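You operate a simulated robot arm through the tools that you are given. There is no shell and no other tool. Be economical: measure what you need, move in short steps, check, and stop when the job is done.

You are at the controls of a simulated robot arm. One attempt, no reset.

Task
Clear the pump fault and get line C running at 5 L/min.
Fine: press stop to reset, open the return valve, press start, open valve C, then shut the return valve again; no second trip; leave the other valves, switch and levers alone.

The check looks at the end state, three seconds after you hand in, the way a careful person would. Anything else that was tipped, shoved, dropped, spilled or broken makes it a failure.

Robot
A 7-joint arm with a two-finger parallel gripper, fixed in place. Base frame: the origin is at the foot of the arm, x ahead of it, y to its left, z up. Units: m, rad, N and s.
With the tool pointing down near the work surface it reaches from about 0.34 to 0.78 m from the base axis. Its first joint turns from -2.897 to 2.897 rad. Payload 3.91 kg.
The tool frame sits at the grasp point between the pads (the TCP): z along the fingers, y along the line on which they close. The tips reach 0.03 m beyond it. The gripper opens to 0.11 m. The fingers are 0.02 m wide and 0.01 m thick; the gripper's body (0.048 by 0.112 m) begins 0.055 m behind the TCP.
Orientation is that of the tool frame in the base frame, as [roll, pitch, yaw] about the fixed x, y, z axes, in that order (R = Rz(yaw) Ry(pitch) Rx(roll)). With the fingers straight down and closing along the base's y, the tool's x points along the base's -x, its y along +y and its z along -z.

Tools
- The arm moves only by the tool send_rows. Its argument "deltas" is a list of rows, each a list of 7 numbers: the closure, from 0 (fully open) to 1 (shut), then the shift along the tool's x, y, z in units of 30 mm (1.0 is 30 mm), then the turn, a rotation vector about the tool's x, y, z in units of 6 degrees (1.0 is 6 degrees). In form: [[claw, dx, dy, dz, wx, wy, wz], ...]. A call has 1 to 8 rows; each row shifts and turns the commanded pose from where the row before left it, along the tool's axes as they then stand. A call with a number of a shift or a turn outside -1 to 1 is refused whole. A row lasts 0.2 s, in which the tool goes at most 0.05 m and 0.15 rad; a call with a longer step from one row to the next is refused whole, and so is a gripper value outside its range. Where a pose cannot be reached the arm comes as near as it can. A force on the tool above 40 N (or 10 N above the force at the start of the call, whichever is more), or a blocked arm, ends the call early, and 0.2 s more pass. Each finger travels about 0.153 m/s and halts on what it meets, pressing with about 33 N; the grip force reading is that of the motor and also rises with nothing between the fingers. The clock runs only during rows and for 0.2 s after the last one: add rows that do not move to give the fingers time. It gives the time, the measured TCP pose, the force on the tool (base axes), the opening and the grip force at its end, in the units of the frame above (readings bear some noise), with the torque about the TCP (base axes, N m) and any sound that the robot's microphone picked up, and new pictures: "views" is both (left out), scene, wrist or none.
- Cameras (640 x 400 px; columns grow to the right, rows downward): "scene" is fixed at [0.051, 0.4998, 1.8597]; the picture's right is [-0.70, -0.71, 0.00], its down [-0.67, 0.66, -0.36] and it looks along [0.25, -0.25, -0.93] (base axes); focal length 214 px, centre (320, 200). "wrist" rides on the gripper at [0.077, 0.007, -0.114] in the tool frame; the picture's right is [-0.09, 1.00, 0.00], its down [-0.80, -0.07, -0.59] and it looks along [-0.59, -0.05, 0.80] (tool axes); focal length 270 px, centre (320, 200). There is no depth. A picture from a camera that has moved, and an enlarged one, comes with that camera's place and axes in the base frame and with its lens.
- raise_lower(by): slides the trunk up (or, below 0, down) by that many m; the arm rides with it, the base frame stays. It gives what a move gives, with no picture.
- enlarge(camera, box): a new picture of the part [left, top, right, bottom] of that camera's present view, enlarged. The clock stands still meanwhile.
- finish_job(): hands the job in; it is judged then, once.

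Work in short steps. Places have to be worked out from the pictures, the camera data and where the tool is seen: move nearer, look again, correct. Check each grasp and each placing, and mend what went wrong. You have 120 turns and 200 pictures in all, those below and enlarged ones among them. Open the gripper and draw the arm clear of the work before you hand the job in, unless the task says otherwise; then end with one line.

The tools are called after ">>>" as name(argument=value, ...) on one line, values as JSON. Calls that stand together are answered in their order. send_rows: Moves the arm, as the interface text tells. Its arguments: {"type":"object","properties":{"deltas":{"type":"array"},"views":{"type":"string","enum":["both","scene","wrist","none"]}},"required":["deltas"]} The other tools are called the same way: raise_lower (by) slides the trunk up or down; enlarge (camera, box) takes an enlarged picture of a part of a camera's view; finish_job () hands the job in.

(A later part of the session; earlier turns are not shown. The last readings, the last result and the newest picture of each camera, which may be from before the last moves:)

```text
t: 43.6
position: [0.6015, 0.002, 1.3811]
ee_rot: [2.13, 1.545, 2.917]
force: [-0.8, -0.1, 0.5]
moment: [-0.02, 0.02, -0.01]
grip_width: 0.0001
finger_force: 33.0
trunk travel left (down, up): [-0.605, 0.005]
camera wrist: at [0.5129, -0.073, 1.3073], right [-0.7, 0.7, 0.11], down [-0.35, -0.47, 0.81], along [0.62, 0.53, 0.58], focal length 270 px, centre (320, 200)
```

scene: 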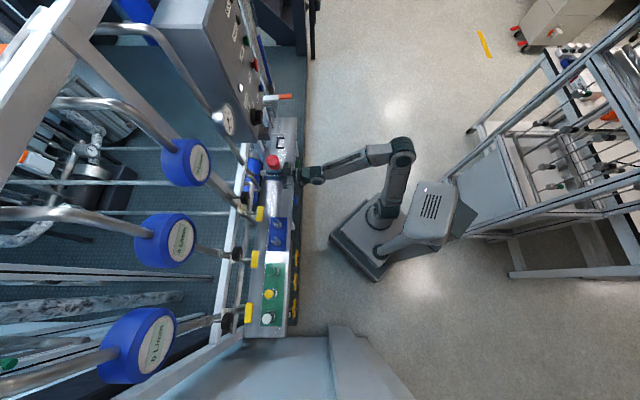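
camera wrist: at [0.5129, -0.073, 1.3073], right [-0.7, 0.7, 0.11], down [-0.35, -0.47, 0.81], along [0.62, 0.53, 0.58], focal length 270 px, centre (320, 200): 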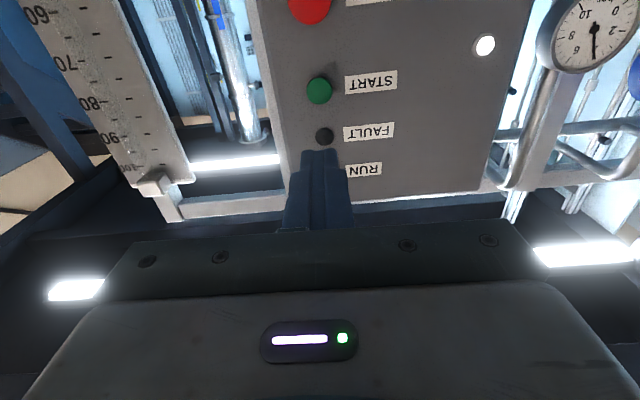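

The fault lamp stays dark and the pressure has risen: the pump runs. Now valve C: retreat, slide left, lower the trunk.

>>> send_rows(deltas=[[1, 0, 1, -0.6, 0, 0, 0], [1, 0, 1, -0.6, 0, 0, 0], [0.8, 0, 1, 0, 0, 0, 0], [0.6, 0, 1, 0, 0, 0, 0], [0.4, 0, 1, 0, 0, 0, 0], [0.4, 0, 1, 0, 0, 0, 0], [0.4, 0, 1, 0, 0, 0, 0], [0.4, 0, 1, 0, 0, 0, 0]], views="none")

>>> send_rows(deltas=[[0.4, 0, 1, 0, 0, 0, 0], [0.4, 0, 1, 0, 0, 0, 0], [0.4, 0, 1, 0, 0, 0, 0], [0.4, 0, 1, 0, 0, 0, 0], [0.4, 0, 1, 0, 0, 0, 0], [0.4, 0, 1, 0, 0, 0, 0], [0.4, 0, 1, 0, 0, 0, 0], [0.4, 0, 1, 0, 0, 0, 0]], views="none")

>>> raise_lower(by=-0.35)

>>> send_rows(deltas=[[0.4, 0, 0, 0, 0, 0, 1], [0.4, 0, 0, 0, 0, 0, 1], [0.4, 0, 0, 0, 0, 0, 1], [0.4, 0, 0, 0, 0, 0, 1], [0.4, 0, 0, 0, 0, 0, 1], [0.4, 0, 0, 0, 0, 0, 1], [0.4, 0, 0, 0, 0, 0, 1], [0.4, 0, 0, 0, 0, 0, 1]], views="none")

>>> send_rows(deltas=[[0.4, 0, 0, 0, 0, 0, 1], [0.4, 0, 0, 0, 0, 0, 1], [0.4, 0, 0, 0, 0, 0, 1], [0.4, 0, 0, 0, 0, 0, 1], [0.4, 0, 0, 0, 0, 0, 1], [0.4, 0, 0, 0, 0, 0, 1], [0.4, 0, 0, 0, 0, 0, 1]], views="both")

```text
t: 45.4
position: [0.4055, 0.1473, 1.3871]
ee_rot: [2.155, 1.547, 2.941]
force: [-0.6, -0.5, 0.6]
moment: [-0.03, 0.01, -0.02]
grip_width: 0.0659
finger_force: 0.0
trunk travel left (down, up): [-0.605, 0.005]
```

```text
t: 47.2
position: [0.241, 0.3191, 1.4007]
ee_rot: [2.147, 1.546, 2.933]
force: [-0.2, -0.7, -0.2]
moment: [-0.02, -0.02, -0.01]
grip_width: 0.0656
finger_force: 0.1
out of reach, approached as far as the arm can: row 3, 4
trunk travel left (down, up): [-0.605, 0.005]
```

```text
t: 49.0
position: [0.272, 0.3324, 1.1789]
ee_rot: [2.698, 1.398, -2.799]
force: [0.2, -0.3, 0.7]
moment: [-0.02, 0.01, -0.01]
grip_width: 0.0661
finger_force: 0.0
trunk travel left (down, up): [-0.437, 0.173]
stopped: the arm was blocked; the commanded pose is now the measured one
```

```text
t: 50.8
position: [0.2696, 0.3326, 1.1851]
ee_rot: [1.76, 0.65, 2.479]
force: [0.6, 0.5, 0.0]
moment: [-0.01, 0.0, -0.01]
grip_width: 0.066
finger_force: 0.0
trunk travel left (down, up): [-0.437, 0.173]
```

```text
t: 52.4
position: [0.2716, 0.3322, 1.1853]
ee_rot: [1.721, -0.074, 2.351]
force: [-0.7, 0.1, -0.9]
moment: [0.0, 0.01, -0.02]
grip_width: 0.0662
finger_force: 0.0
trunk travel left (down, up): [-0.437, 0.173]
camera wrist: at [0.138, 0.3084, 1.216], right [0.22, -0.01, 0.98], down [0.14, -0.99, -0.04], along [0.97, 0.14, -0.22], focal length 270 px, centre (320, 200)
```

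scene: 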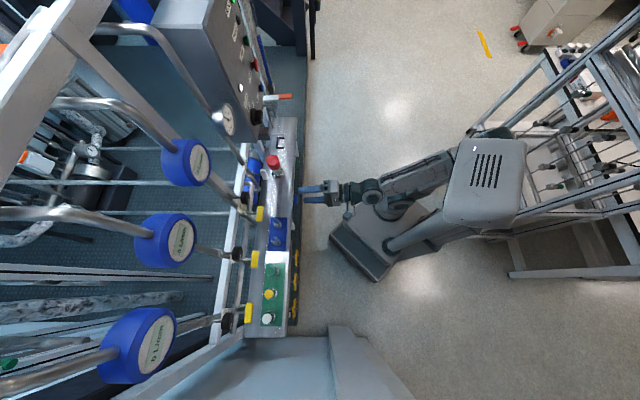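
wrist: 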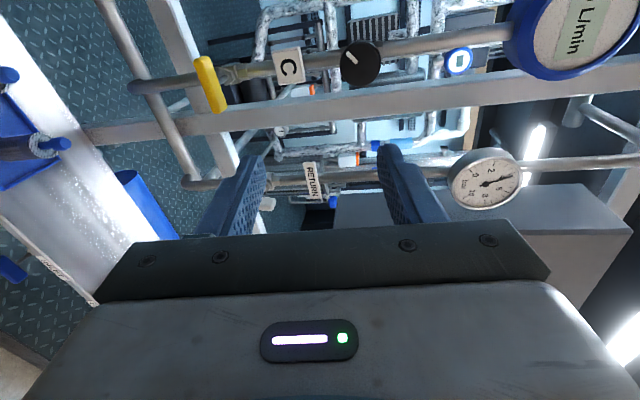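

The trunk stopped since the folded arm was blocked, and the tool is tilted ~9°. I move forward a bit and straighten the tool. C's bar is at ≈[0.401,0.491,1.022].

>>> send_rows(deltas=[[0.4, 0, 0, 0.8, -0.7, 0, -0.7], [0.4, 0, 0, 0.8, -0.75, 0, -0.8], [0.4, 0, 0, 0.4, 0, 0, 0]], views="none")

>>> raise_lower(by=-0.15)

>>> send_rows(deltas=[[0.4, 0, 0, 0, 0, 0, 0]], views="both")

```text
t: 53.2
position: [0.3136, 0.3758, 1.1796]
ee_rot: [1.57, 0.085, 2.364]
force: [0.2, -0.2, 0.8]
moment: [-0.02, -0.01, -0.02]
grip_width: 0.066
finger_force: 0.1
trunk travel left (down, up): [-0.437, 0.173]
```

```text
t: 54.9
position: [0.3126, 0.3748, 1.0302]
ee_rot: [1.571, 0.086, 2.367]
force: [0.9, -0.2, -0.2]
moment: [0.01, -0.01, 0.0]
grip_width: 0.066
finger_force: 0.0
trunk travel left (down, up): [-0.287, 0.323]
```

```text
t: 55.3
position: [0.3137, 0.3759, 1.0296]
ee_rot: [1.57, 0.086, 2.364]
force: [-0.2, -1.5, 0.1]
moment: [0.0, 0.03, 0.0]
grip_width: 0.0659
finger_force: 0.0
trunk travel left (down, up): [-0.287, 0.323]
camera wrist: at [0.1775, 0.3492, 1.0308], right [0.0, 0.0, 1.0], down [0.16, -0.99, 0.0], along [0.99, 0.16, 0.0], focal length 270 px, centre (320, 200)
```

scene: 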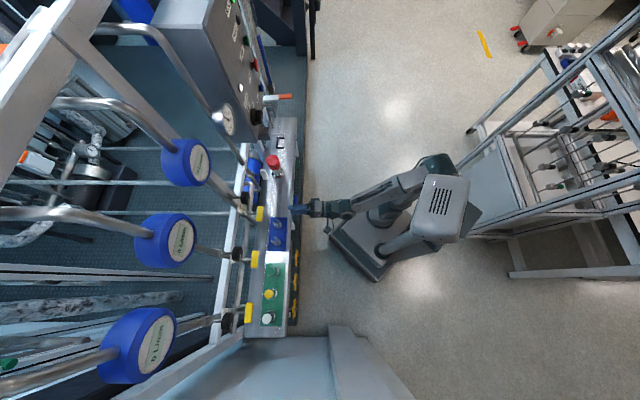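
wrist: 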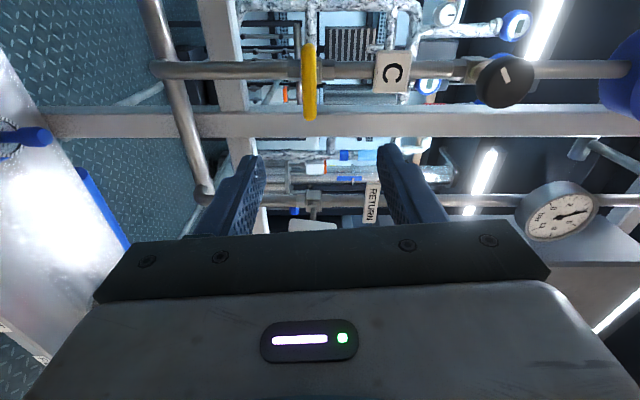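

I level the 5° roll error and approach C's bar (mid-point ≈[0.402,0.491,1.021]).

>>> send_rows(deltas=[[0.4, 0.6, -0.3, 0, 0, 0, 0.82], [0.4, 0, 0, 1, 0, 0, 0], [0.4, 0, 0, 1, 0, 0, 0], [0.4, 0, 0, 1, 0, 0, 0], [0.4, 0, 0, 0, 0, 0, 0]], views="wrist")

```text
t: 56.5
position: [0.3633, 0.4518, 1.0176]
ee_rot: [1.572, 0.002, 2.365]
force: [0.4, 0.3, -0.2]
moment: [-0.03, -0.02, -0.02]
grip_width: 0.066
finger_force: 0.1
trunk travel left (down, up): [-0.287, 0.323]
camera wrist: at [0.2286, 0.4256, 1.0265], right [0.06, -0.06, 1.0], down [0.15, -0.99, -0.07], along [0.99, 0.16, -0.05], focal length 270 px, centre (320, 200)
```

wrist: 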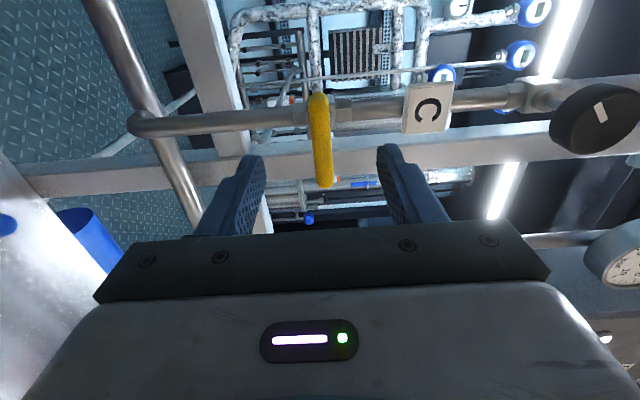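

Centred within 1 mm; 36 mm further and close.

>>> send_rows(deltas=[[0.4, 0, 0.08, 0.6, 0, 0, 0], [0.4, 0, 0, 0.6, 0, 0, 0], [0.4, 0, 0, 0, 0, 0, 0], [0.7, 0, 0, 0, 0, 0, 0], [1, 0, 0, 0, 0, 0, 0], [1, 0, 0, 0, 0, 0, 0]], views="wrist")

```text
t: 57.9
position: [0.3894, 0.4769, 1.0198]
ee_rot: [1.575, 0.0, 2.363]
force: [-1.6, -4.0, -10.5]
moment: [0.08, -0.07, 0.24]
grip_width: 0.0126
finger_force: 44.9
trunk travel left (down, up): [-0.287, 0.323]
camera wrist: at [0.254, 0.4509, 1.0282], right [0.07, -0.06, 1.0], down [0.15, -0.99, -0.07], along [0.99, 0.16, -0.06], focal length 270 px, centre (320, 200)
```

wrist: 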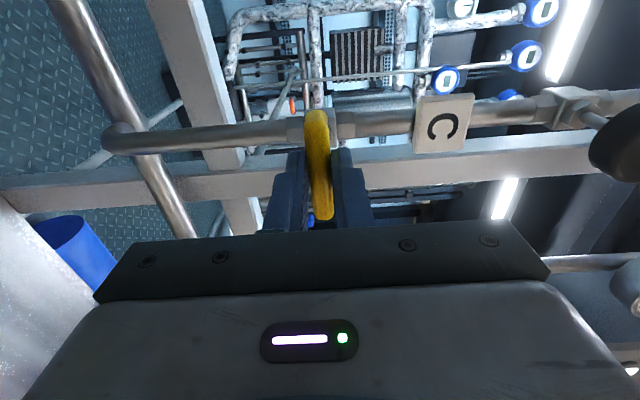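

Gripped at 12.6 mm. I turn counterclockwise.

>>> send_rows(deltas=[[1, 0, -0.05, 0, 0, 0, -0.9], [1, 0, 0, 0, 0, 0, -0.9], [1, 0, 0, 0, 0, 0, -0.9], [1, 0, 0, 0, 0, 0, -0.9], [1, 0, 0, 0, 0, 0, -0.9]], views="wrist")

```text
t: 59.1
position: [0.3895, 0.4775, 1.0196]
ee_rot: [1.572, 0.473, 2.364]
force: [-1.7, -5.9, -12.0]
moment: [-0.6, 0.6, 0.56]
grip_width: 0.0128
finger_force: 44.9
trunk travel left (down, up): [-0.287, 0.323]
camera wrist: at [0.2579, 0.447, 0.9912], right [-0.27, 0.26, 0.93], down [0.11, -0.95, 0.3], along [0.96, 0.19, 0.22], focal length 270 px, centre (320, 200)
```

wrist: 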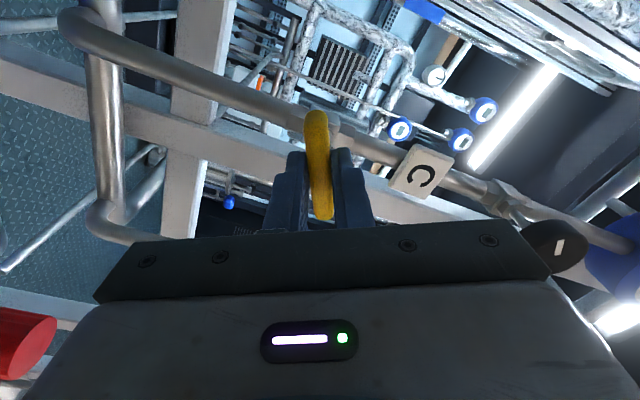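

It turns well with low force; continue to 90°.

>>> send_rows(deltas=[[1, 0, 0, 0, 0, 0, -0.9], [1, 0, 0, 0, 0, 0, -0.9], [1, 0, 0, 0, 0, 0, -0.9], [1, 0, 0, 0, 0, 0, -0.9], [1, 0, 0, 0, 0, 0, -0.9], [1, 0, 0, 0, 0, 0, -0.9]], views="none")

>>> send_rows(deltas=[[1, 0, 0, 0, 0, 0, -0.9], [1, 0, 0, 0, 0, 0, -0.9], [1, 0, 0, 0, 0, 0, -0.9], [1, 0, 0, 0, 0, 0, -0.9], [1, 0, 0, 0, 0, 0, -0.9]], views="both")

```text
t: 60.5
position: [0.3911, 0.4758, 1.0171]
ee_rot: [1.578, 1.038, 2.37]
force: [-6.2, -10.5, -19.6]
moment: [-0.97, 1.04, -0.06]
grip_width: 0.0131
finger_force: 44.8
trunk travel left (down, up): [-0.287, 0.323]
```

```text
t: 61.7
position: [0.3922, 0.477, 1.0181]
ee_rot: [1.636, 1.507, 2.427]
force: [-2.8, -13.9, -22.5]
moment: [-1.0, 1.0, -0.79]
grip_width: 0.013
finger_force: 45.6
trunk travel left (down, up): [-0.287, 0.323]
camera wrist: at [0.3017, 0.4036, 0.9429], right [-0.7, 0.7, 0.15], down [-0.33, -0.51, 0.8], along [0.63, 0.51, 0.58], focal length 270 px, centre (320, 200)
```

scene: 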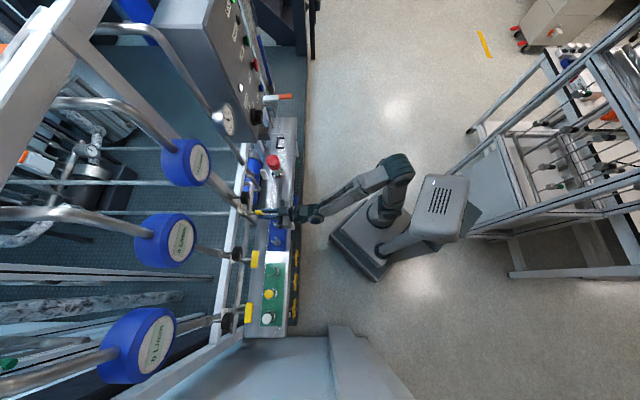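
wrist: 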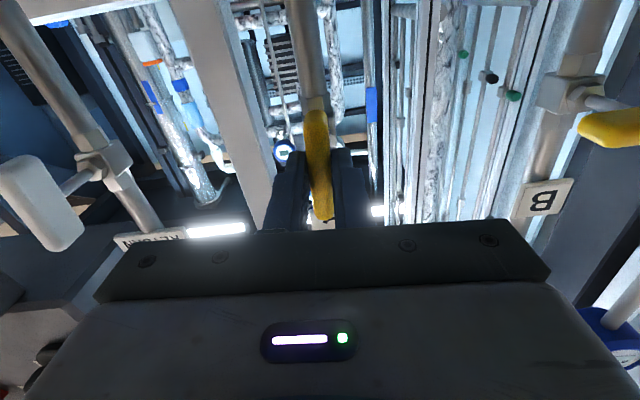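

About 86°; add 4° more and check the meter.

>>> send_rows(deltas=[[1, 0.04, 0, 0, 0, 0, -0.6]], views="none")

>>> enlarge(camera="scene", box=[150, 90, 270, 200])

```text
t: 62.1
position: [0.3914, 0.4748, 1.0176]
ee_rot: [2.81, 1.568, -2.681]
force: [0.2, -15.4, -18.7]
moment: [-1.02, 1.06, -0.79]
grip_width: 0.0129
finger_force: 44.7
trunk travel left (down, up): [-0.287, 0.323]
```

```text
3.64 times, centred on (210, 145) of scene
camera zoom: at [0.051, 0.4998, 1.8597], right [-0.7, -0.71, 0.0], down [-0.67, 0.66, -0.36], along [0.25, -0.25, -0.93], focal length 780 px, centre (720, 400)
```

zoom: 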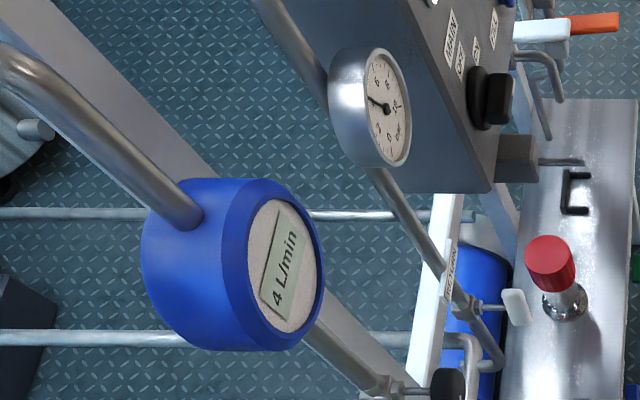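

Line C reads 4 L/min with the return still open. I release C and back away.

>>> send_rows(deltas=[[0.8, 0, 0, 0, 0, 0, 0], [0.5, 0, 0, 0, 0, 0, 0], [0.5, 0, 0, -0.5, 0, 0, 0], [0.5, 0, 0, -1, 0, 0, 0], [0.5, 0, 0, -1, 0, 0, 0], [0.5, 0, 0, -1, 0, 0, 0]], views="wrist")

```text
t: 63.5
position: [0.3151, 0.4015, 1.0188]
ee_rot: [1.21, 1.568, 2.003]
force: [-0.6, 1.4, 0.2]
moment: [0.02, -0.03, -0.02]
grip_width: 0.0551
finger_force: 0.1
trunk travel left (down, up): [-0.287, 0.323]
camera wrist: at [0.2299, 0.3267, 0.9433], right [-0.71, 0.7, 0.09], down [-0.37, -0.47, 0.8], along [0.6, 0.54, 0.59], focal length 270 px, centre (320, 200)
```

wrist: 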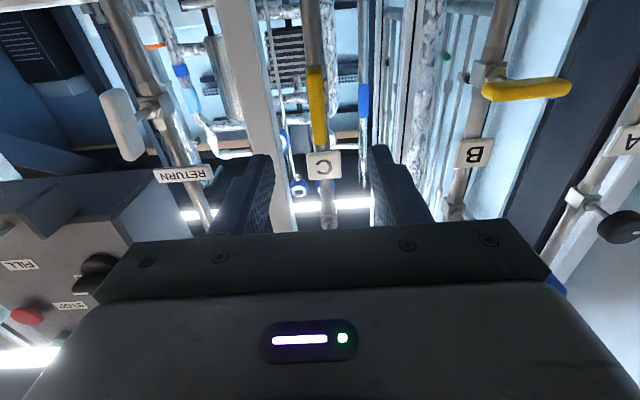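

C is aligned with its riser. I slide 0.18 m right in front of RETURN.

>>> send_rows(deltas=[[0.5, 0, -1, -0.3, 0, 0, 0], [0.5, 0, -1, 0, 0, 0, 0], [0.5, 0, -1, 0, 0, 0, 0], [0.5, 0, -1, 0, 0, 0, 0], [0.5, 0, -1, 0, 0, 0, 0], [0.5, 0, -1, 0, 0, 0, 0], [0.5, 0, 0, 0, 0, 0, 0]], views="wrist")

```text
t: 65.1
position: [0.4385, 0.2687, 1.0188]
ee_rot: [1.613, 1.568, 2.406]
force: [0.8, -0.4, -0.2]
moment: [-0.05, -0.03, 0.02]
grip_width: 0.0553
finger_force: 0.0
trunk travel left (down, up): [-0.287, 0.323]
camera wrist: at [0.3531, 0.1934, 0.9436], right [-0.71, 0.7, 0.09], down [-0.37, -0.47, 0.8], along [0.6, 0.54, 0.59], focal length 270 px, centre (320, 200)
```

wrist: 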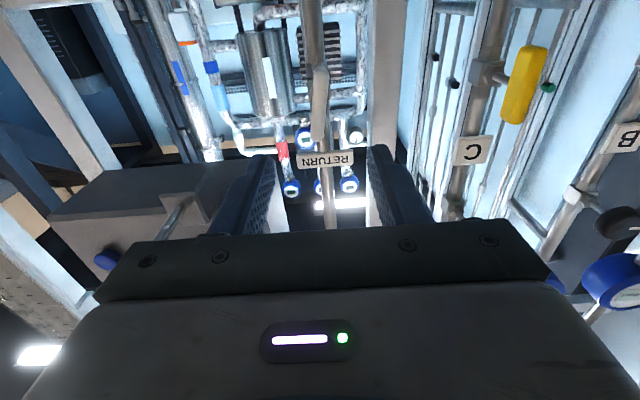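

Aligned with the upright bar (u≈0.119, z≈1.018). Advance 0.11 m and grip.

>>> send_rows(deltas=[[0.5, 0, 0, 1, 0, 0, 0], [0.5, 0, 0, 1, 0, 0, 0], [0.5, 0, 0, 1, 0, 0, 0], [0.5, 0, 0, 0.75, 0, 0, 0], [0.5, 0, 0, 0, 0, 0, 0], [0.8, 0, 0, 0, 0, 0, 0], [1, 0, 0, 0, 0, 0, 0], [1, 0, 0, 0, 0, 0, 0]], views="wrist")

```text
t: 66.9
position: [0.519, 0.3486, 1.0207]
ee_rot: [1.605, 1.569, 2.397]
force: [8.7, -3.6, 2.1]
moment: [-0.33, 0.31, -0.86]
grip_width: 0.013
finger_force: 45.1
trunk travel left (down, up): [-0.287, 0.323]
camera wrist: at [0.433, 0.2739, 0.9436], right [-0.71, 0.7, 0.09], down [-0.37, -0.47, 0.8], along [0.6, 0.53, 0.59], focal length 270 px, centre (320, 200)
```

wrist: 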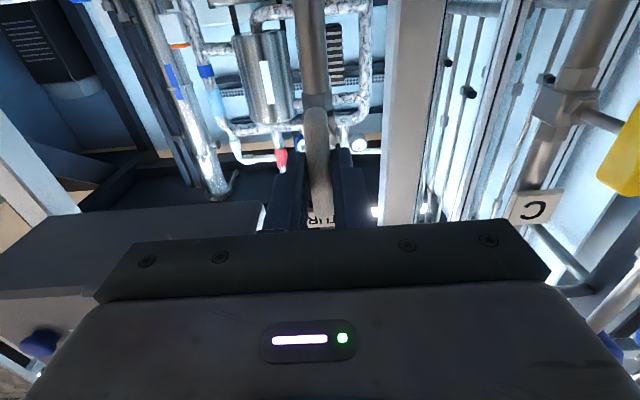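

Gripped at 13 mm. I turn clockwise to shut.

>>> send_rows(deltas=[[1, 0, 0, 0, 0, 0, 0.9], [1, 0, 0, 0, 0, 0, 0.9], [1, 0, 0, 0, 0, 0, 0.9], [1, 0, 0, 0, 0, 0, 0.9], [1, 0, 0, 0, 0, 0, 0.9]], views="wrist")

```text
t: 68.1
position: [0.5184, 0.3482, 1.0184]
ee_rot: [1.566, 1.096, 2.357]
force: [19.6, -3.1, 9.0]
moment: [0.64, -0.6, -1.59]
grip_width: 0.0128
finger_force: 44.9
trunk travel left (down, up): [-0.287, 0.323]
camera wrist: at [0.4087, 0.2981, 0.9549], right [-0.6, 0.59, 0.53], down [-0.11, -0.73, 0.68], along [0.79, 0.35, 0.5], focal length 270 px, centre (320, 200)
```

wrist: 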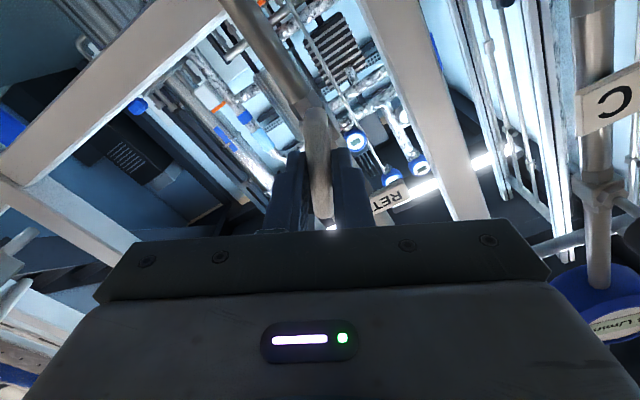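

Going well, with some side force; I follow it slightly and continue.

>>> send_rows(deltas=[[1, -0.06, -0.03, 0, 0, 0, 0.9], [1, 0, 0, 0, 0, 0, 0.9], [1, 0, 0, 0, 0, 0, 0.9], [1, 0, 0, 0, 0, 0, 0.9], [1, 0, 0, 0, 0, 0, 0.9]], views="none")

>>> send_rows(deltas=[[1, 0, 0, 0, 0, 0, 0.9], [1, 0, 0, 0, 0, 0, 0.9], [1, 0, 0, 0, 0, 0, 0.9], [1, 0, 0, 0, 0, 0, 0.9], [1, 0, 0, 0, 0, 0, 0.9], [1, 0, 0, 0, 0, 0, 0.9]], views="both")

```text
t: 69.3
position: [0.5181, 0.3488, 1.0197]
ee_rot: [1.571, 0.624, 2.365]
force: [14.8, 2.9, 9.1]
moment: [-0.03, -0.03, -0.78]
grip_width: 0.0128
finger_force: 45.4
trunk travel left (down, up): [-0.287, 0.323]
```

```text
t: 70.7
position: [0.5176, 0.3497, 1.0196]
ee_rot: [1.571, 0.06, 2.364]
force: [15.1, 6.8, 10.6]
moment: [0.15, -0.15, -0.61]
grip_width: 0.0131
finger_force: 45.0
trunk travel left (down, up): [-0.287, 0.323]
camera wrist: at [0.3827, 0.3231, 1.0229], right [0.02, -0.02, 1.0], down [0.16, -0.99, -0.02], along [0.99, 0.16, -0.02], focal length 270 px, centre (320, 200)
```

scene: 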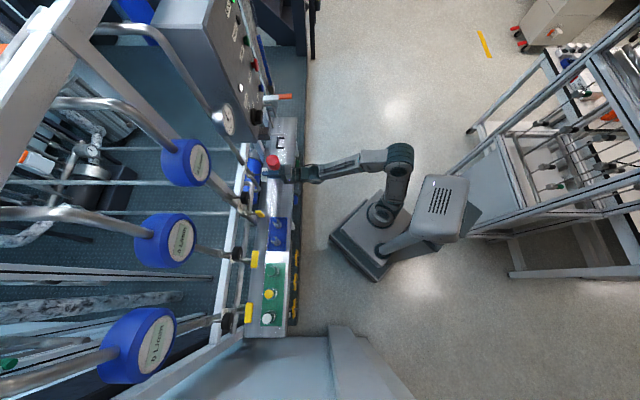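
wrist: 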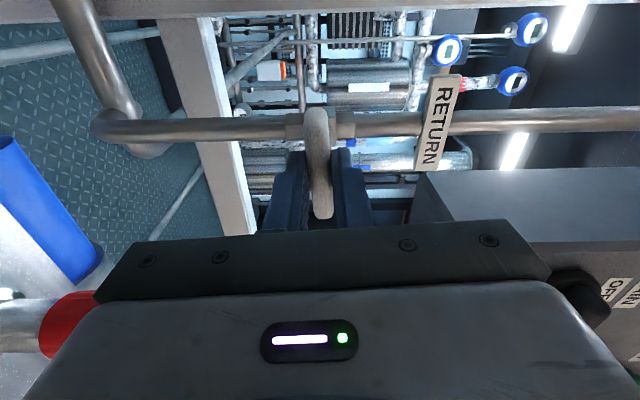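

About 3.5° left to the original position; finish the turn and check the meter.

>>> send_rows(deltas=[[1, 0, 0, 0, 0, 0, 0.6], [1, 0, 0, 0, 0, 0, 0.1]], views="none")

>>> enlarge(camera="scene", box=[150, 90, 270, 200])

```text
t: 71.3
position: [0.5191, 0.3491, 1.0204]
ee_rot: [1.57, -0.01, 2.365]
force: [17.2, 10.7, 14.2]
moment: [-0.32, -0.48, -0.62]
grip_width: 0.013
finger_force: 45.2
trunk travel left (down, up): [-0.287, 0.323]
```

```text
3.64 times, centred on (210, 145) of scene
camera zoom: at [0.051, 0.4998, 1.8597], right [-0.7, -0.71, 0.0], down [-0.67, 0.66, -0.36], along [0.25, -0.25, -0.93], focal length 780 px, centre (720, 400)
```

zoom: 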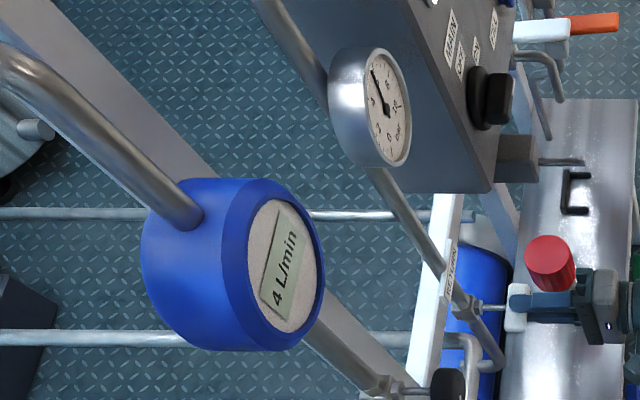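

Pressure rose; the meter still shows 4. I release, back off and read again after it settles.

>>> send_rows(deltas=[[0.8, 0, 0, 0, 0, 0, 0], [0.4, 0, 0, 0, 0, 0, 0], [0.4, 0, 0, -0.5, 0, 0, 0], [0.4, 0, 0, -1, 0, 0, 0], [0.4, 0, 0, -1, 0, 0, 0], [0.4, 0, 0, -1, 0, 0, 0], [0.4, 0, 0, -1, 0, 0, 0]], views="wrist")

>>> enlarge(camera="scene", box=[150, 90, 290, 230])

>>> enlarge(camera="scene", box=[200, 0, 310, 70])

```text
t: 72.9
position: [0.4241, 0.2533, 1.02]
ee_rot: [1.57, -0.012, 2.365]
force: [0.9, 1.0, -0.5]
moment: [0.0, -0.01, 0.04]
grip_width: 0.066
finger_force: 0.0
trunk travel left (down, up): [-0.287, 0.323]
camera wrist: at [0.2877, 0.226, 1.0281], right [0.07, -0.07, 1.0], down [0.15, -0.98, -0.08], along [0.99, 0.16, -0.06], focal length 270 px, centre (320, 200)
```

wrist: 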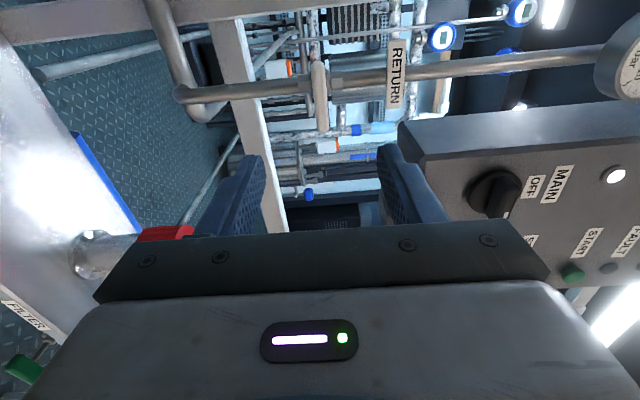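

```text
2.86 times, centred on (220, 160) of scene
camera zoom: at [0.051, 0.4998, 1.8597], right [-0.7, -0.71, 0.0], down [-0.67, 0.66, -0.36], along [0.25, -0.25, -0.93], focal length 613 px, centre (606, 314)
```

zoom: 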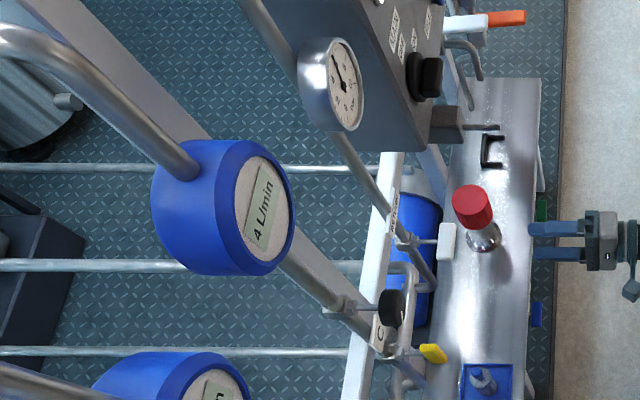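

```text
5.71 times, centred on (255, 35) of scene
camera zoom: at [0.051, 0.4998, 1.8597], right [-0.7, -0.71, 0.0], down [-0.67, 0.66, -0.36], along [0.25, -0.25, -0.93], focal length 1226 px, centre (691, 1143)
```

zoom: 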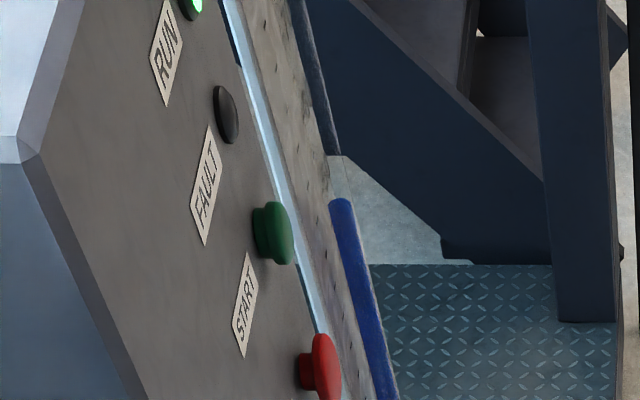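

RUN is lit, no fault, 4 L/min. I slide over to C to inspect its handle and the gauge and to read the meter again.

>>> send_rows(deltas=[[0.4, 1, 0, -0.5, 0, 0, 0], [0.4, 1, 0, 0, 0, 0, 0], [0.4, 1, 0, 0, 0, 0, 0], [0.4, 1, 0, 0, 0, 0, 0], [0.4, 1, 0, 0, 0, 0, 0]], views="wrist")

>>> enlarge(camera="wrist", box=[240, 20, 640, 270])

>>> enlarge(camera="scene", box=[170, 90, 250, 190])

```text
t: 74.1
position: [0.3065, 0.3461, 1.0217]
ee_rot: [1.569, -0.011, 2.364]
force: [0.0, -0.4, -0.1]
moment: [-0.02, 0.04, 0.02]
grip_width: 0.0661
finger_force: 0.1
trunk travel left (down, up): [-0.287, 0.323]
camera wrist: at [0.1706, 0.3203, 1.03], right [0.07, -0.07, 1.0], down [0.15, -0.98, -0.08], along [0.99, 0.16, -0.06], focal length 270 px, centre (320, 200)
```

wrist: 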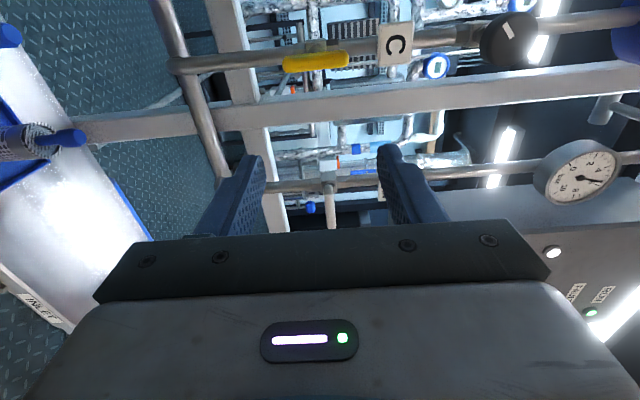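

```text
1.60 times, centred on (440, 145) of wrist
camera zoom: at [0.1706, 0.3203, 1.03], right [0.07, -0.07, 1.0], down [0.15, -0.98, -0.08], along [0.99, 0.16, -0.06], focal length 432 px, centre (128, 288)
```

zoom: 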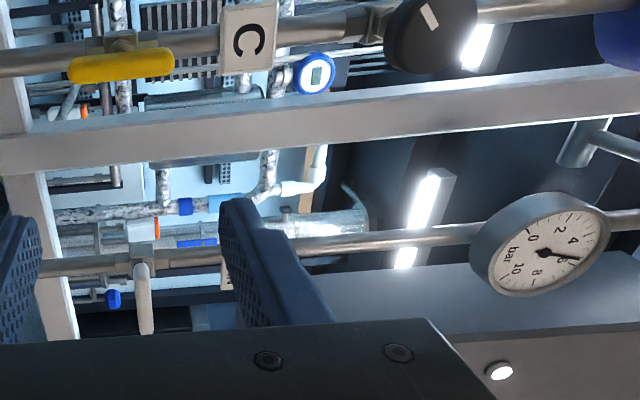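

```text
4.00 times, centred on (210, 140) of scene
camera zoom: at [0.051, 0.4998, 1.8597], right [-0.7, -0.71, 0.0], down [-0.67, 0.66, -0.36], along [0.25, -0.25, -0.93], focal length 858 px, centre (760, 440)
```

zoom: 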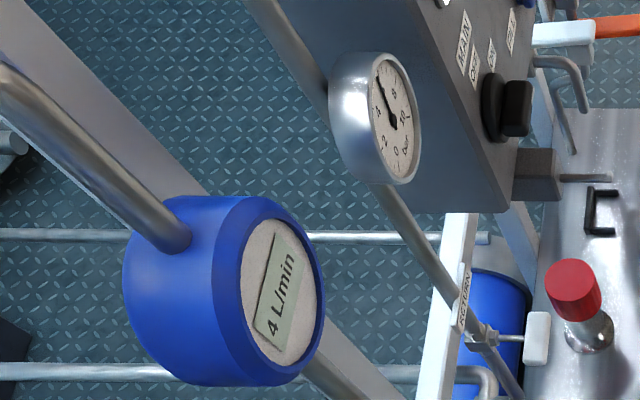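

C's bar looks parallel to its riser; pressure ~6 bar. The black knob above C may be a throttle, so I go up and left to view it better.

>>> send_rows(deltas=[[0.4, 0.6, 1, -0.4, 0, 0, 0], [0.4, 0.6, 1, -0.4, 0, 0, 0], [0.4, 0.6, 1, 0, 0, 0, 0], [0.4, 0, 1, 0, 0, 0, 0], [0.4, 0, 1, 0, 0, 0, 0]], views="wrist")

>>> enlarge(camera="wrist", box=[180, 0, 500, 200])

>>> enlarge(camera="scene", box=[170, 180, 290, 340])

```text
t: 75.5
position: [0.2525, 0.4029, 1.1282]
ee_rot: [1.711, -0.065, 2.455]
force: [0.2, -0.4, -0.5]
moment: [0.01, 0.03, -0.01]
grip_width: 0.066
finger_force: 0.0
trunk travel left (down, up): [-0.287, 0.323]
stopped in row 5: the arm was blocked; the commanded pose is now the measured one
camera wrist: at [0.1233, 0.3645, 1.1548], right [0.21, 0.01, 0.98], down [0.24, -0.97, -0.04], along [0.95, 0.24, -0.2], focal length 270 px, centre (320, 200)
```

wrist: 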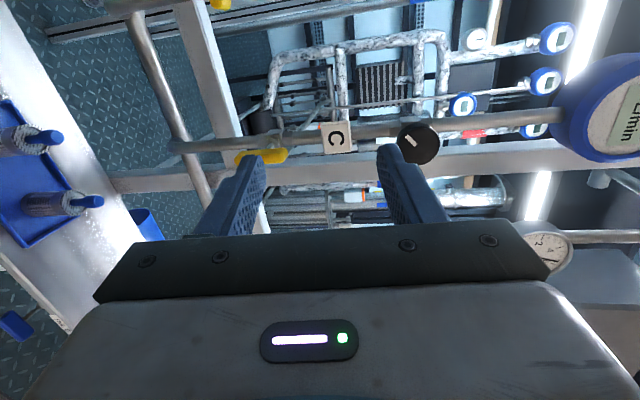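

```text
2.00 times, centred on (340, 100) of wrist
camera zoom: at [0.1233, 0.3645, 1.1548], right [0.21, 0.01, 0.98], down [0.24, -0.97, -0.04], along [0.95, 0.24, -0.2], focal length 541 px, centre (280, 400)
```

zoom: 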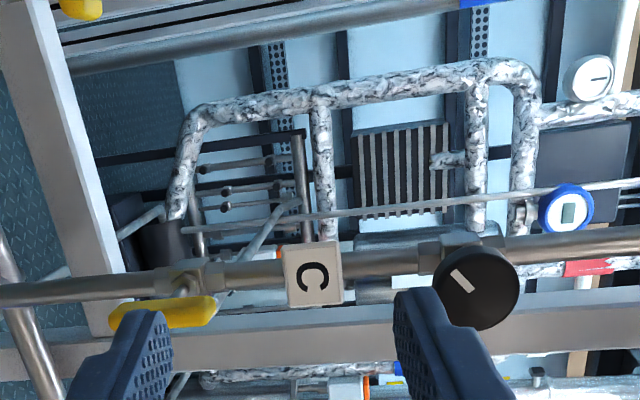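

```text
2.50 times, centred on (230, 260) of scene
camera zoom: at [0.051, 0.4998, 1.8597], right [-0.7, -0.71, 0.0], down [-0.67, 0.66, -0.36], along [0.25, -0.25, -0.93], focal length 536 px, centre (545, 50)
```

zoom: 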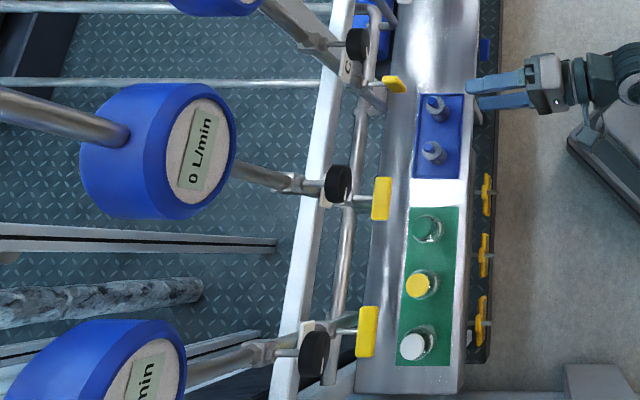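

Line C has a throttle knob too; before judging, I check whether C's bar is truly in line.

>>> enlarge(camera="wrist", box=[200, 110, 320, 185])

>>> enlarge(camera="wrist", box=[380, 100, 460, 170])

>>> enlarge(camera="wrist", box=[540, 50, 640, 180])

```text
5.33 times, centred on (260, 148) of wrist
camera zoom: at [0.1233, 0.3645, 1.1548], right [0.21, 0.01, 0.98], down [0.24, -0.97, -0.04], along [0.95, 0.24, -0.2], focal length 1442 px, centre (640, 480)
```

zoom: 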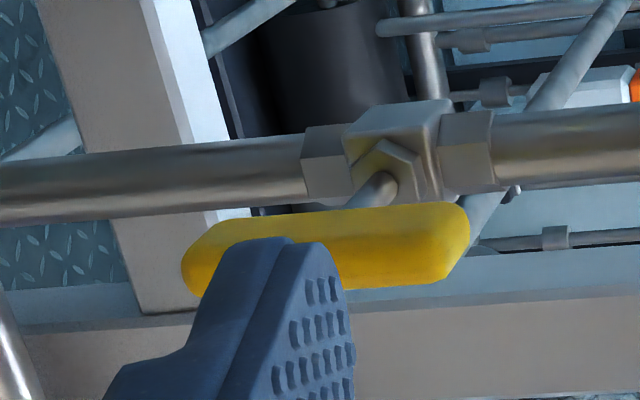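

```text
5.71 times, centred on (420, 135) of wrist
camera zoom: at [0.1233, 0.3645, 1.1548], right [0.21, 0.01, 0.98], down [0.24, -0.97, -0.04], along [0.95, 0.24, -0.2], focal length 1544 px, centre (-251, 571)
```

zoom: 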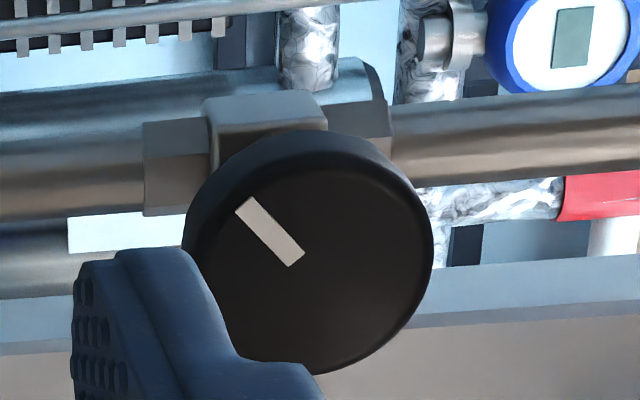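

```text
3.08 times, centred on (590, 115) of wrist
camera zoom: at [0.1233, 0.3645, 1.1548], right [0.21, 0.01, 0.98], down [0.24, -0.97, -0.04], along [0.95, 0.24, -0.2], focal length 832 px, centre (-511, 462)
```

zoom: 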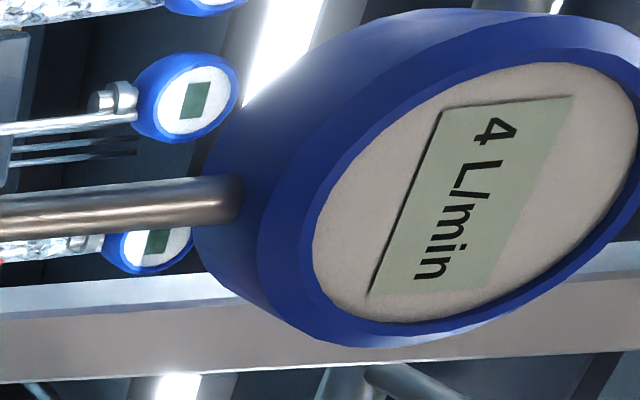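

Both bars are in line, yet line C gives 4 L/min: its black throttle knob (pointer ~7:30) sets the rest. First I straighten the tool in front of the knob (≈u −0.062, z 1.203) and re-read the meter.

>>> send_rows(deltas=[[0.2, -0.7, 0, 0.6, -0.65, -0.5, -0.5], [0.1, -0.7, 0, 0.6, -0.65, -0.5, -0.93], [0, 0, 0, 0, 0, 0, -1], [0, 0, 0, 0, 0, 0, -1], [0, 0, 0, 0, 0, 0, -1], [0, 0, 0, 0, 0, 0, -1], [0, 0, 0, 0, 0, 0, -1], [0, 0, 0, 0, 0, 0, -1]], views="none")

>>> raise_lower(by=0.07)

>>> send_rows(deltas=[[0, 0, 0, 0, 0, 0, -1], [0, 0, 0, 0, 0, 0, -0.5]], views="wrist")

>>> enlarge(camera="scene", box=[150, 90, 290, 230])

```text
t: 77.3
position: [0.3065, 0.4027, 1.1218]
ee_rot: [1.555, 0.725, 2.347]
force: [0.1, 0.1, 0.1]
moment: [0.0, -0.01, 0.03]
grip_width: 0.1099
finger_force: 0.0
trunk travel left (down, up): [-0.287, 0.323]
```

```text
t: 78.4
position: [0.3065, 0.4016, 1.1931]
ee_rot: [1.552, 0.722, 2.347]
force: [0.2, 0.8, 0.1]
moment: [0.0, 0.04, 0.01]
grip_width: 0.1099
finger_force: 0.0
trunk travel left (down, up): [-0.357, 0.253]
```

```text
t: 79.0
position: [0.3059, 0.4021, 1.1933]
ee_rot: [1.55, 0.881, 2.342]
force: [-0.5, 0.2, -0.6]
moment: [-0.04, 0.0, 0.0]
grip_width: 0.1101
finger_force: 0.1
trunk travel left (down, up): [-0.357, 0.253]
camera wrist: at [0.1869, 0.3604, 1.1369], right [-0.51, 0.5, 0.7], down [-0.02, -0.82, 0.56], along [0.86, 0.27, 0.43], focal length 270 px, centre (320, 200)
```

wrist: 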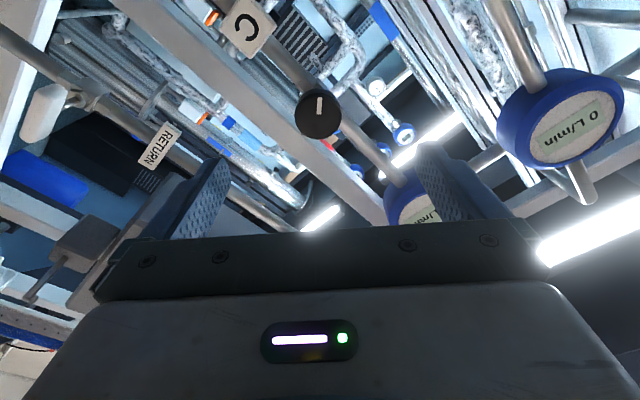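

```text
2.86 times, centred on (220, 160) of scene
camera zoom: at [0.051, 0.4998, 1.8597], right [-0.7, -0.71, 0.0], down [-0.67, 0.66, -0.36], along [0.25, -0.25, -0.93], focal length 613 px, centre (606, 314)
```

zoom: 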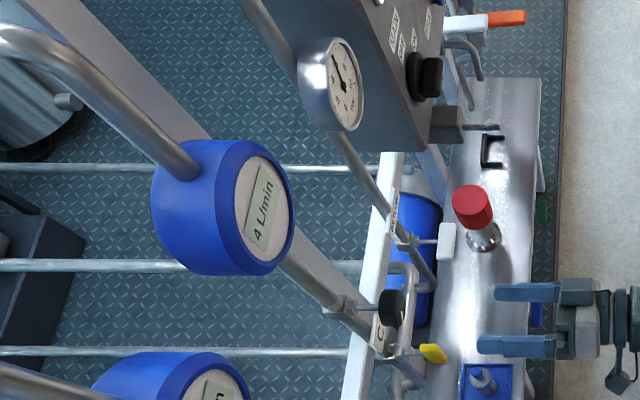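

The meter is steady at 4 and nothing tripped. I approach the throttle knob of line C, fingers wide open.

>>> send_rows(deltas=[[0.2, -0.3, 0.04, 0.5, 0, 0, 0], [0.2, 0, 0, 1, 0, 0, 0], [0.2, 0, 0, 1, 0, 0, 0], [0.2, 0, 0, 0.5, 0, 0, 0]], views="wrist")

```text
t: 80.0
position: [0.3732, 0.4621, 1.2003]
ee_rot: [1.552, 0.88, 2.344]
force: [0.3, -0.4, 0.4]
moment: [0.0, 0.0, 0.01]
grip_width: 0.0877
finger_force: 0.0
trunk travel left (down, up): [-0.357, 0.253]
camera wrist: at [0.2541, 0.4211, 1.1447], right [-0.51, 0.5, 0.7], down [-0.02, -0.82, 0.57], along [0.86, 0.27, 0.43], focal length 270 px, centre (320, 200)
```

wrist: 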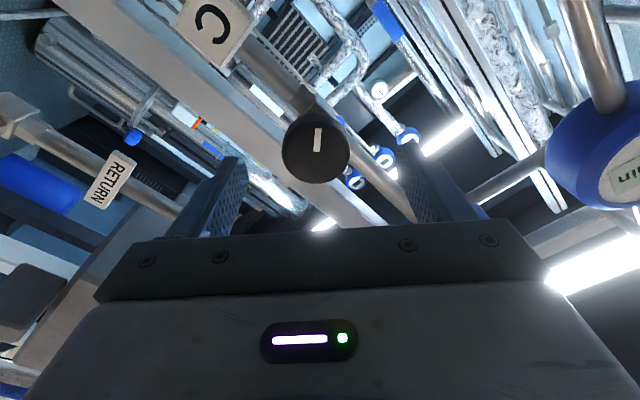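

Centred on the knob (≈45–50 mm across). 30 mm further, then close on its rim.

>>> send_rows(deltas=[[0.2, 0, 0, 0.6, 0, 0, 0], [0.2, 0, 0, 0.4, 0, 0, 0], [0.4, 0, 0, 0, 0, 0, 0], [0.6, 0, 0, 0, 0, 0, 0], [0.8, 0, 0, 0, 0, 0, 0], [0.8, 0, 0, 0, 0, 0, 0]], views="wrist")

```text
t: 81.4
position: [0.3968, 0.4816, 1.2001]
ee_rot: [1.554, 0.879, 2.344]
force: [2.4, -14.6, -14.7]
moment: [-0.35, 0.34, -1.92]
grip_width: 0.0432
finger_force: 45.3
trunk travel left (down, up): [-0.357, 0.253]
camera wrist: at [0.2772, 0.441, 1.1446], right [-0.51, 0.5, 0.7], down [-0.02, -0.82, 0.57], along [0.86, 0.27, 0.43], focal length 270 px, centre (320, 200)
```

wrist: 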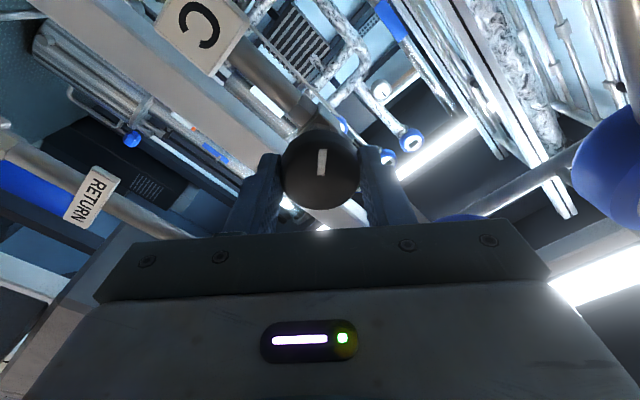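

Gripped at 43 mm. A cautious 6° counterclockwise, then check meter and pressure at once.

>>> send_rows(deltas=[[1, 0, 0, 0, 0, 0, -0.5], [1, 0, 0, 0, 0, 0, -0.5], [1, 0, 0, 0, 0, 0, 0]], views="wrist")

>>> enlarge(camera="scene", box=[170, 90, 250, 190])

```text
t: 82.2
position: [0.3954, 0.4813, 1.1995]
ee_rot: [1.553, 0.981, 2.343]
force: [5.0, -19.1, -22.7]
moment: [-0.23, 0.21, -1.6]
grip_width: 0.0433
finger_force: 45.0
trunk travel left (down, up): [-0.357, 0.253]
camera wrist: at [0.2817, 0.4365, 1.1392], right [-0.56, 0.55, 0.63], down [-0.07, -0.78, 0.62], along [0.83, 0.3, 0.47], focal length 270 px, centre (320, 200)
```

wrist: 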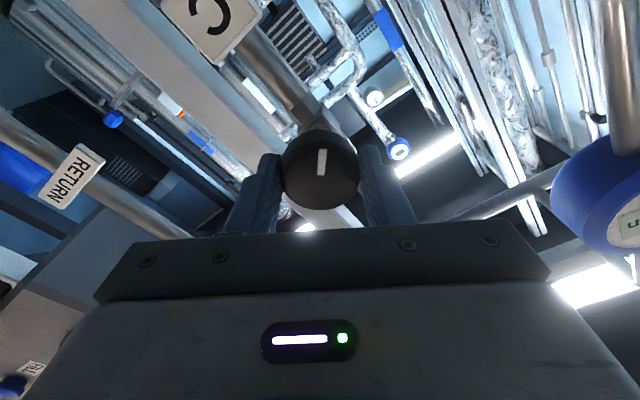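

```text
4.00 times, centred on (210, 140) of scene
camera zoom: at [0.051, 0.4998, 1.8597], right [-0.7, -0.71, 0.0], down [-0.67, 0.66, -0.36], along [0.25, -0.25, -0.93], focal length 858 px, centre (760, 440)
```

zoom: 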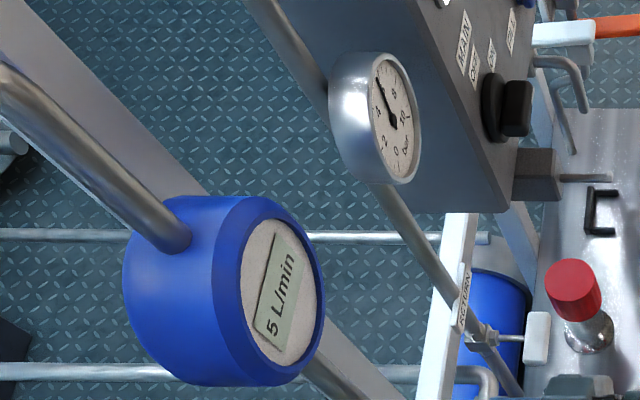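

Counterclockwise opens: it now shows 5. To centre within the 5 band I find its upper edge in 3° steps.

>>> send_rows(deltas=[[1, 0, 0, 0, 0, 0, -0.5], [1, 0, 0, 0, 0, 0, 0], [1, 0, 0, 0, 0, 0, 0]], views="none")

>>> enlarge(camera="scene", box=[170, 90, 250, 190])

>>> send_rows(deltas=[[1, 0, 0, 0, 0, 0, -0.5], [1, 0, 0, 0, 0, 0, 0], [1, 0, 0, 0, 0, 0, 0]], views="none")

>>> enlarge(camera="scene", box=[170, 90, 250, 190])

```text
t: 83.0
position: [0.3975, 0.481, 1.2001]
ee_rot: [1.552, 1.035, 2.343]
force: [6.0, -20.1, -23.0]
moment: [-0.46, 0.49, -1.24]
grip_width: 0.0433
finger_force: 44.9
trunk travel left (down, up): [-0.357, 0.253]
```

```text
4.00 times, centred on (210, 140) of scene
camera zoom: at [0.051, 0.4998, 1.8597], right [-0.7, -0.71, 0.0], down [-0.67, 0.66, -0.36], along [0.25, -0.25, -0.93], focal length 858 px, centre (760, 440)
```

zoom: 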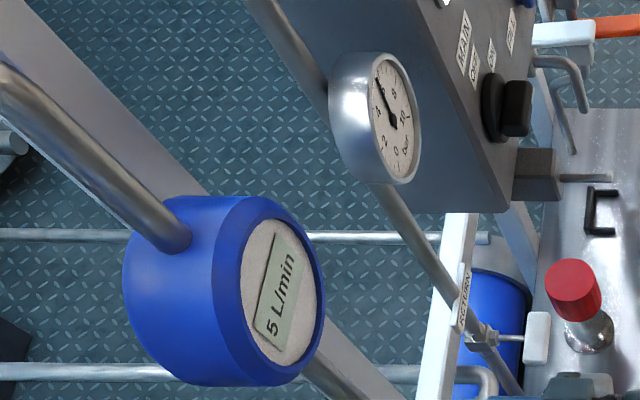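

```text
t: 83.8
position: [0.398, 0.4825, 1.2]
ee_rot: [1.549, 1.087, 2.34]
force: [7.2, -19.1, -22.3]
moment: [-0.84, 0.87, -0.74]
grip_width: 0.0432
finger_force: 44.5
trunk travel left (down, up): [-0.357, 0.253]
```

```text
4.00 times, centred on (210, 140) of scene
camera zoom: at [0.051, 0.4998, 1.8597], right [-0.7, -0.71, 0.0], down [-0.67, 0.66, -0.36], along [0.25, -0.25, -0.93], focal length 858 px, centre (760, 440)
```

zoom: 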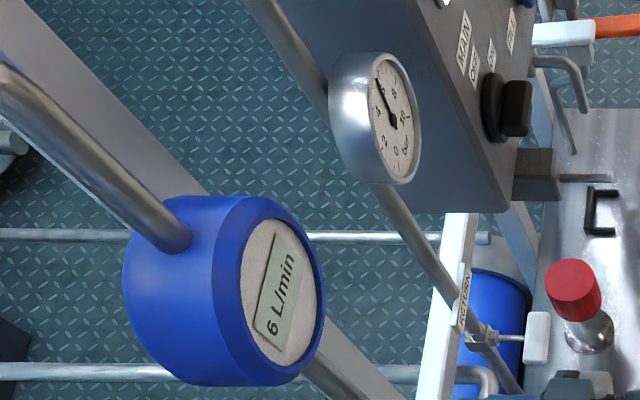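

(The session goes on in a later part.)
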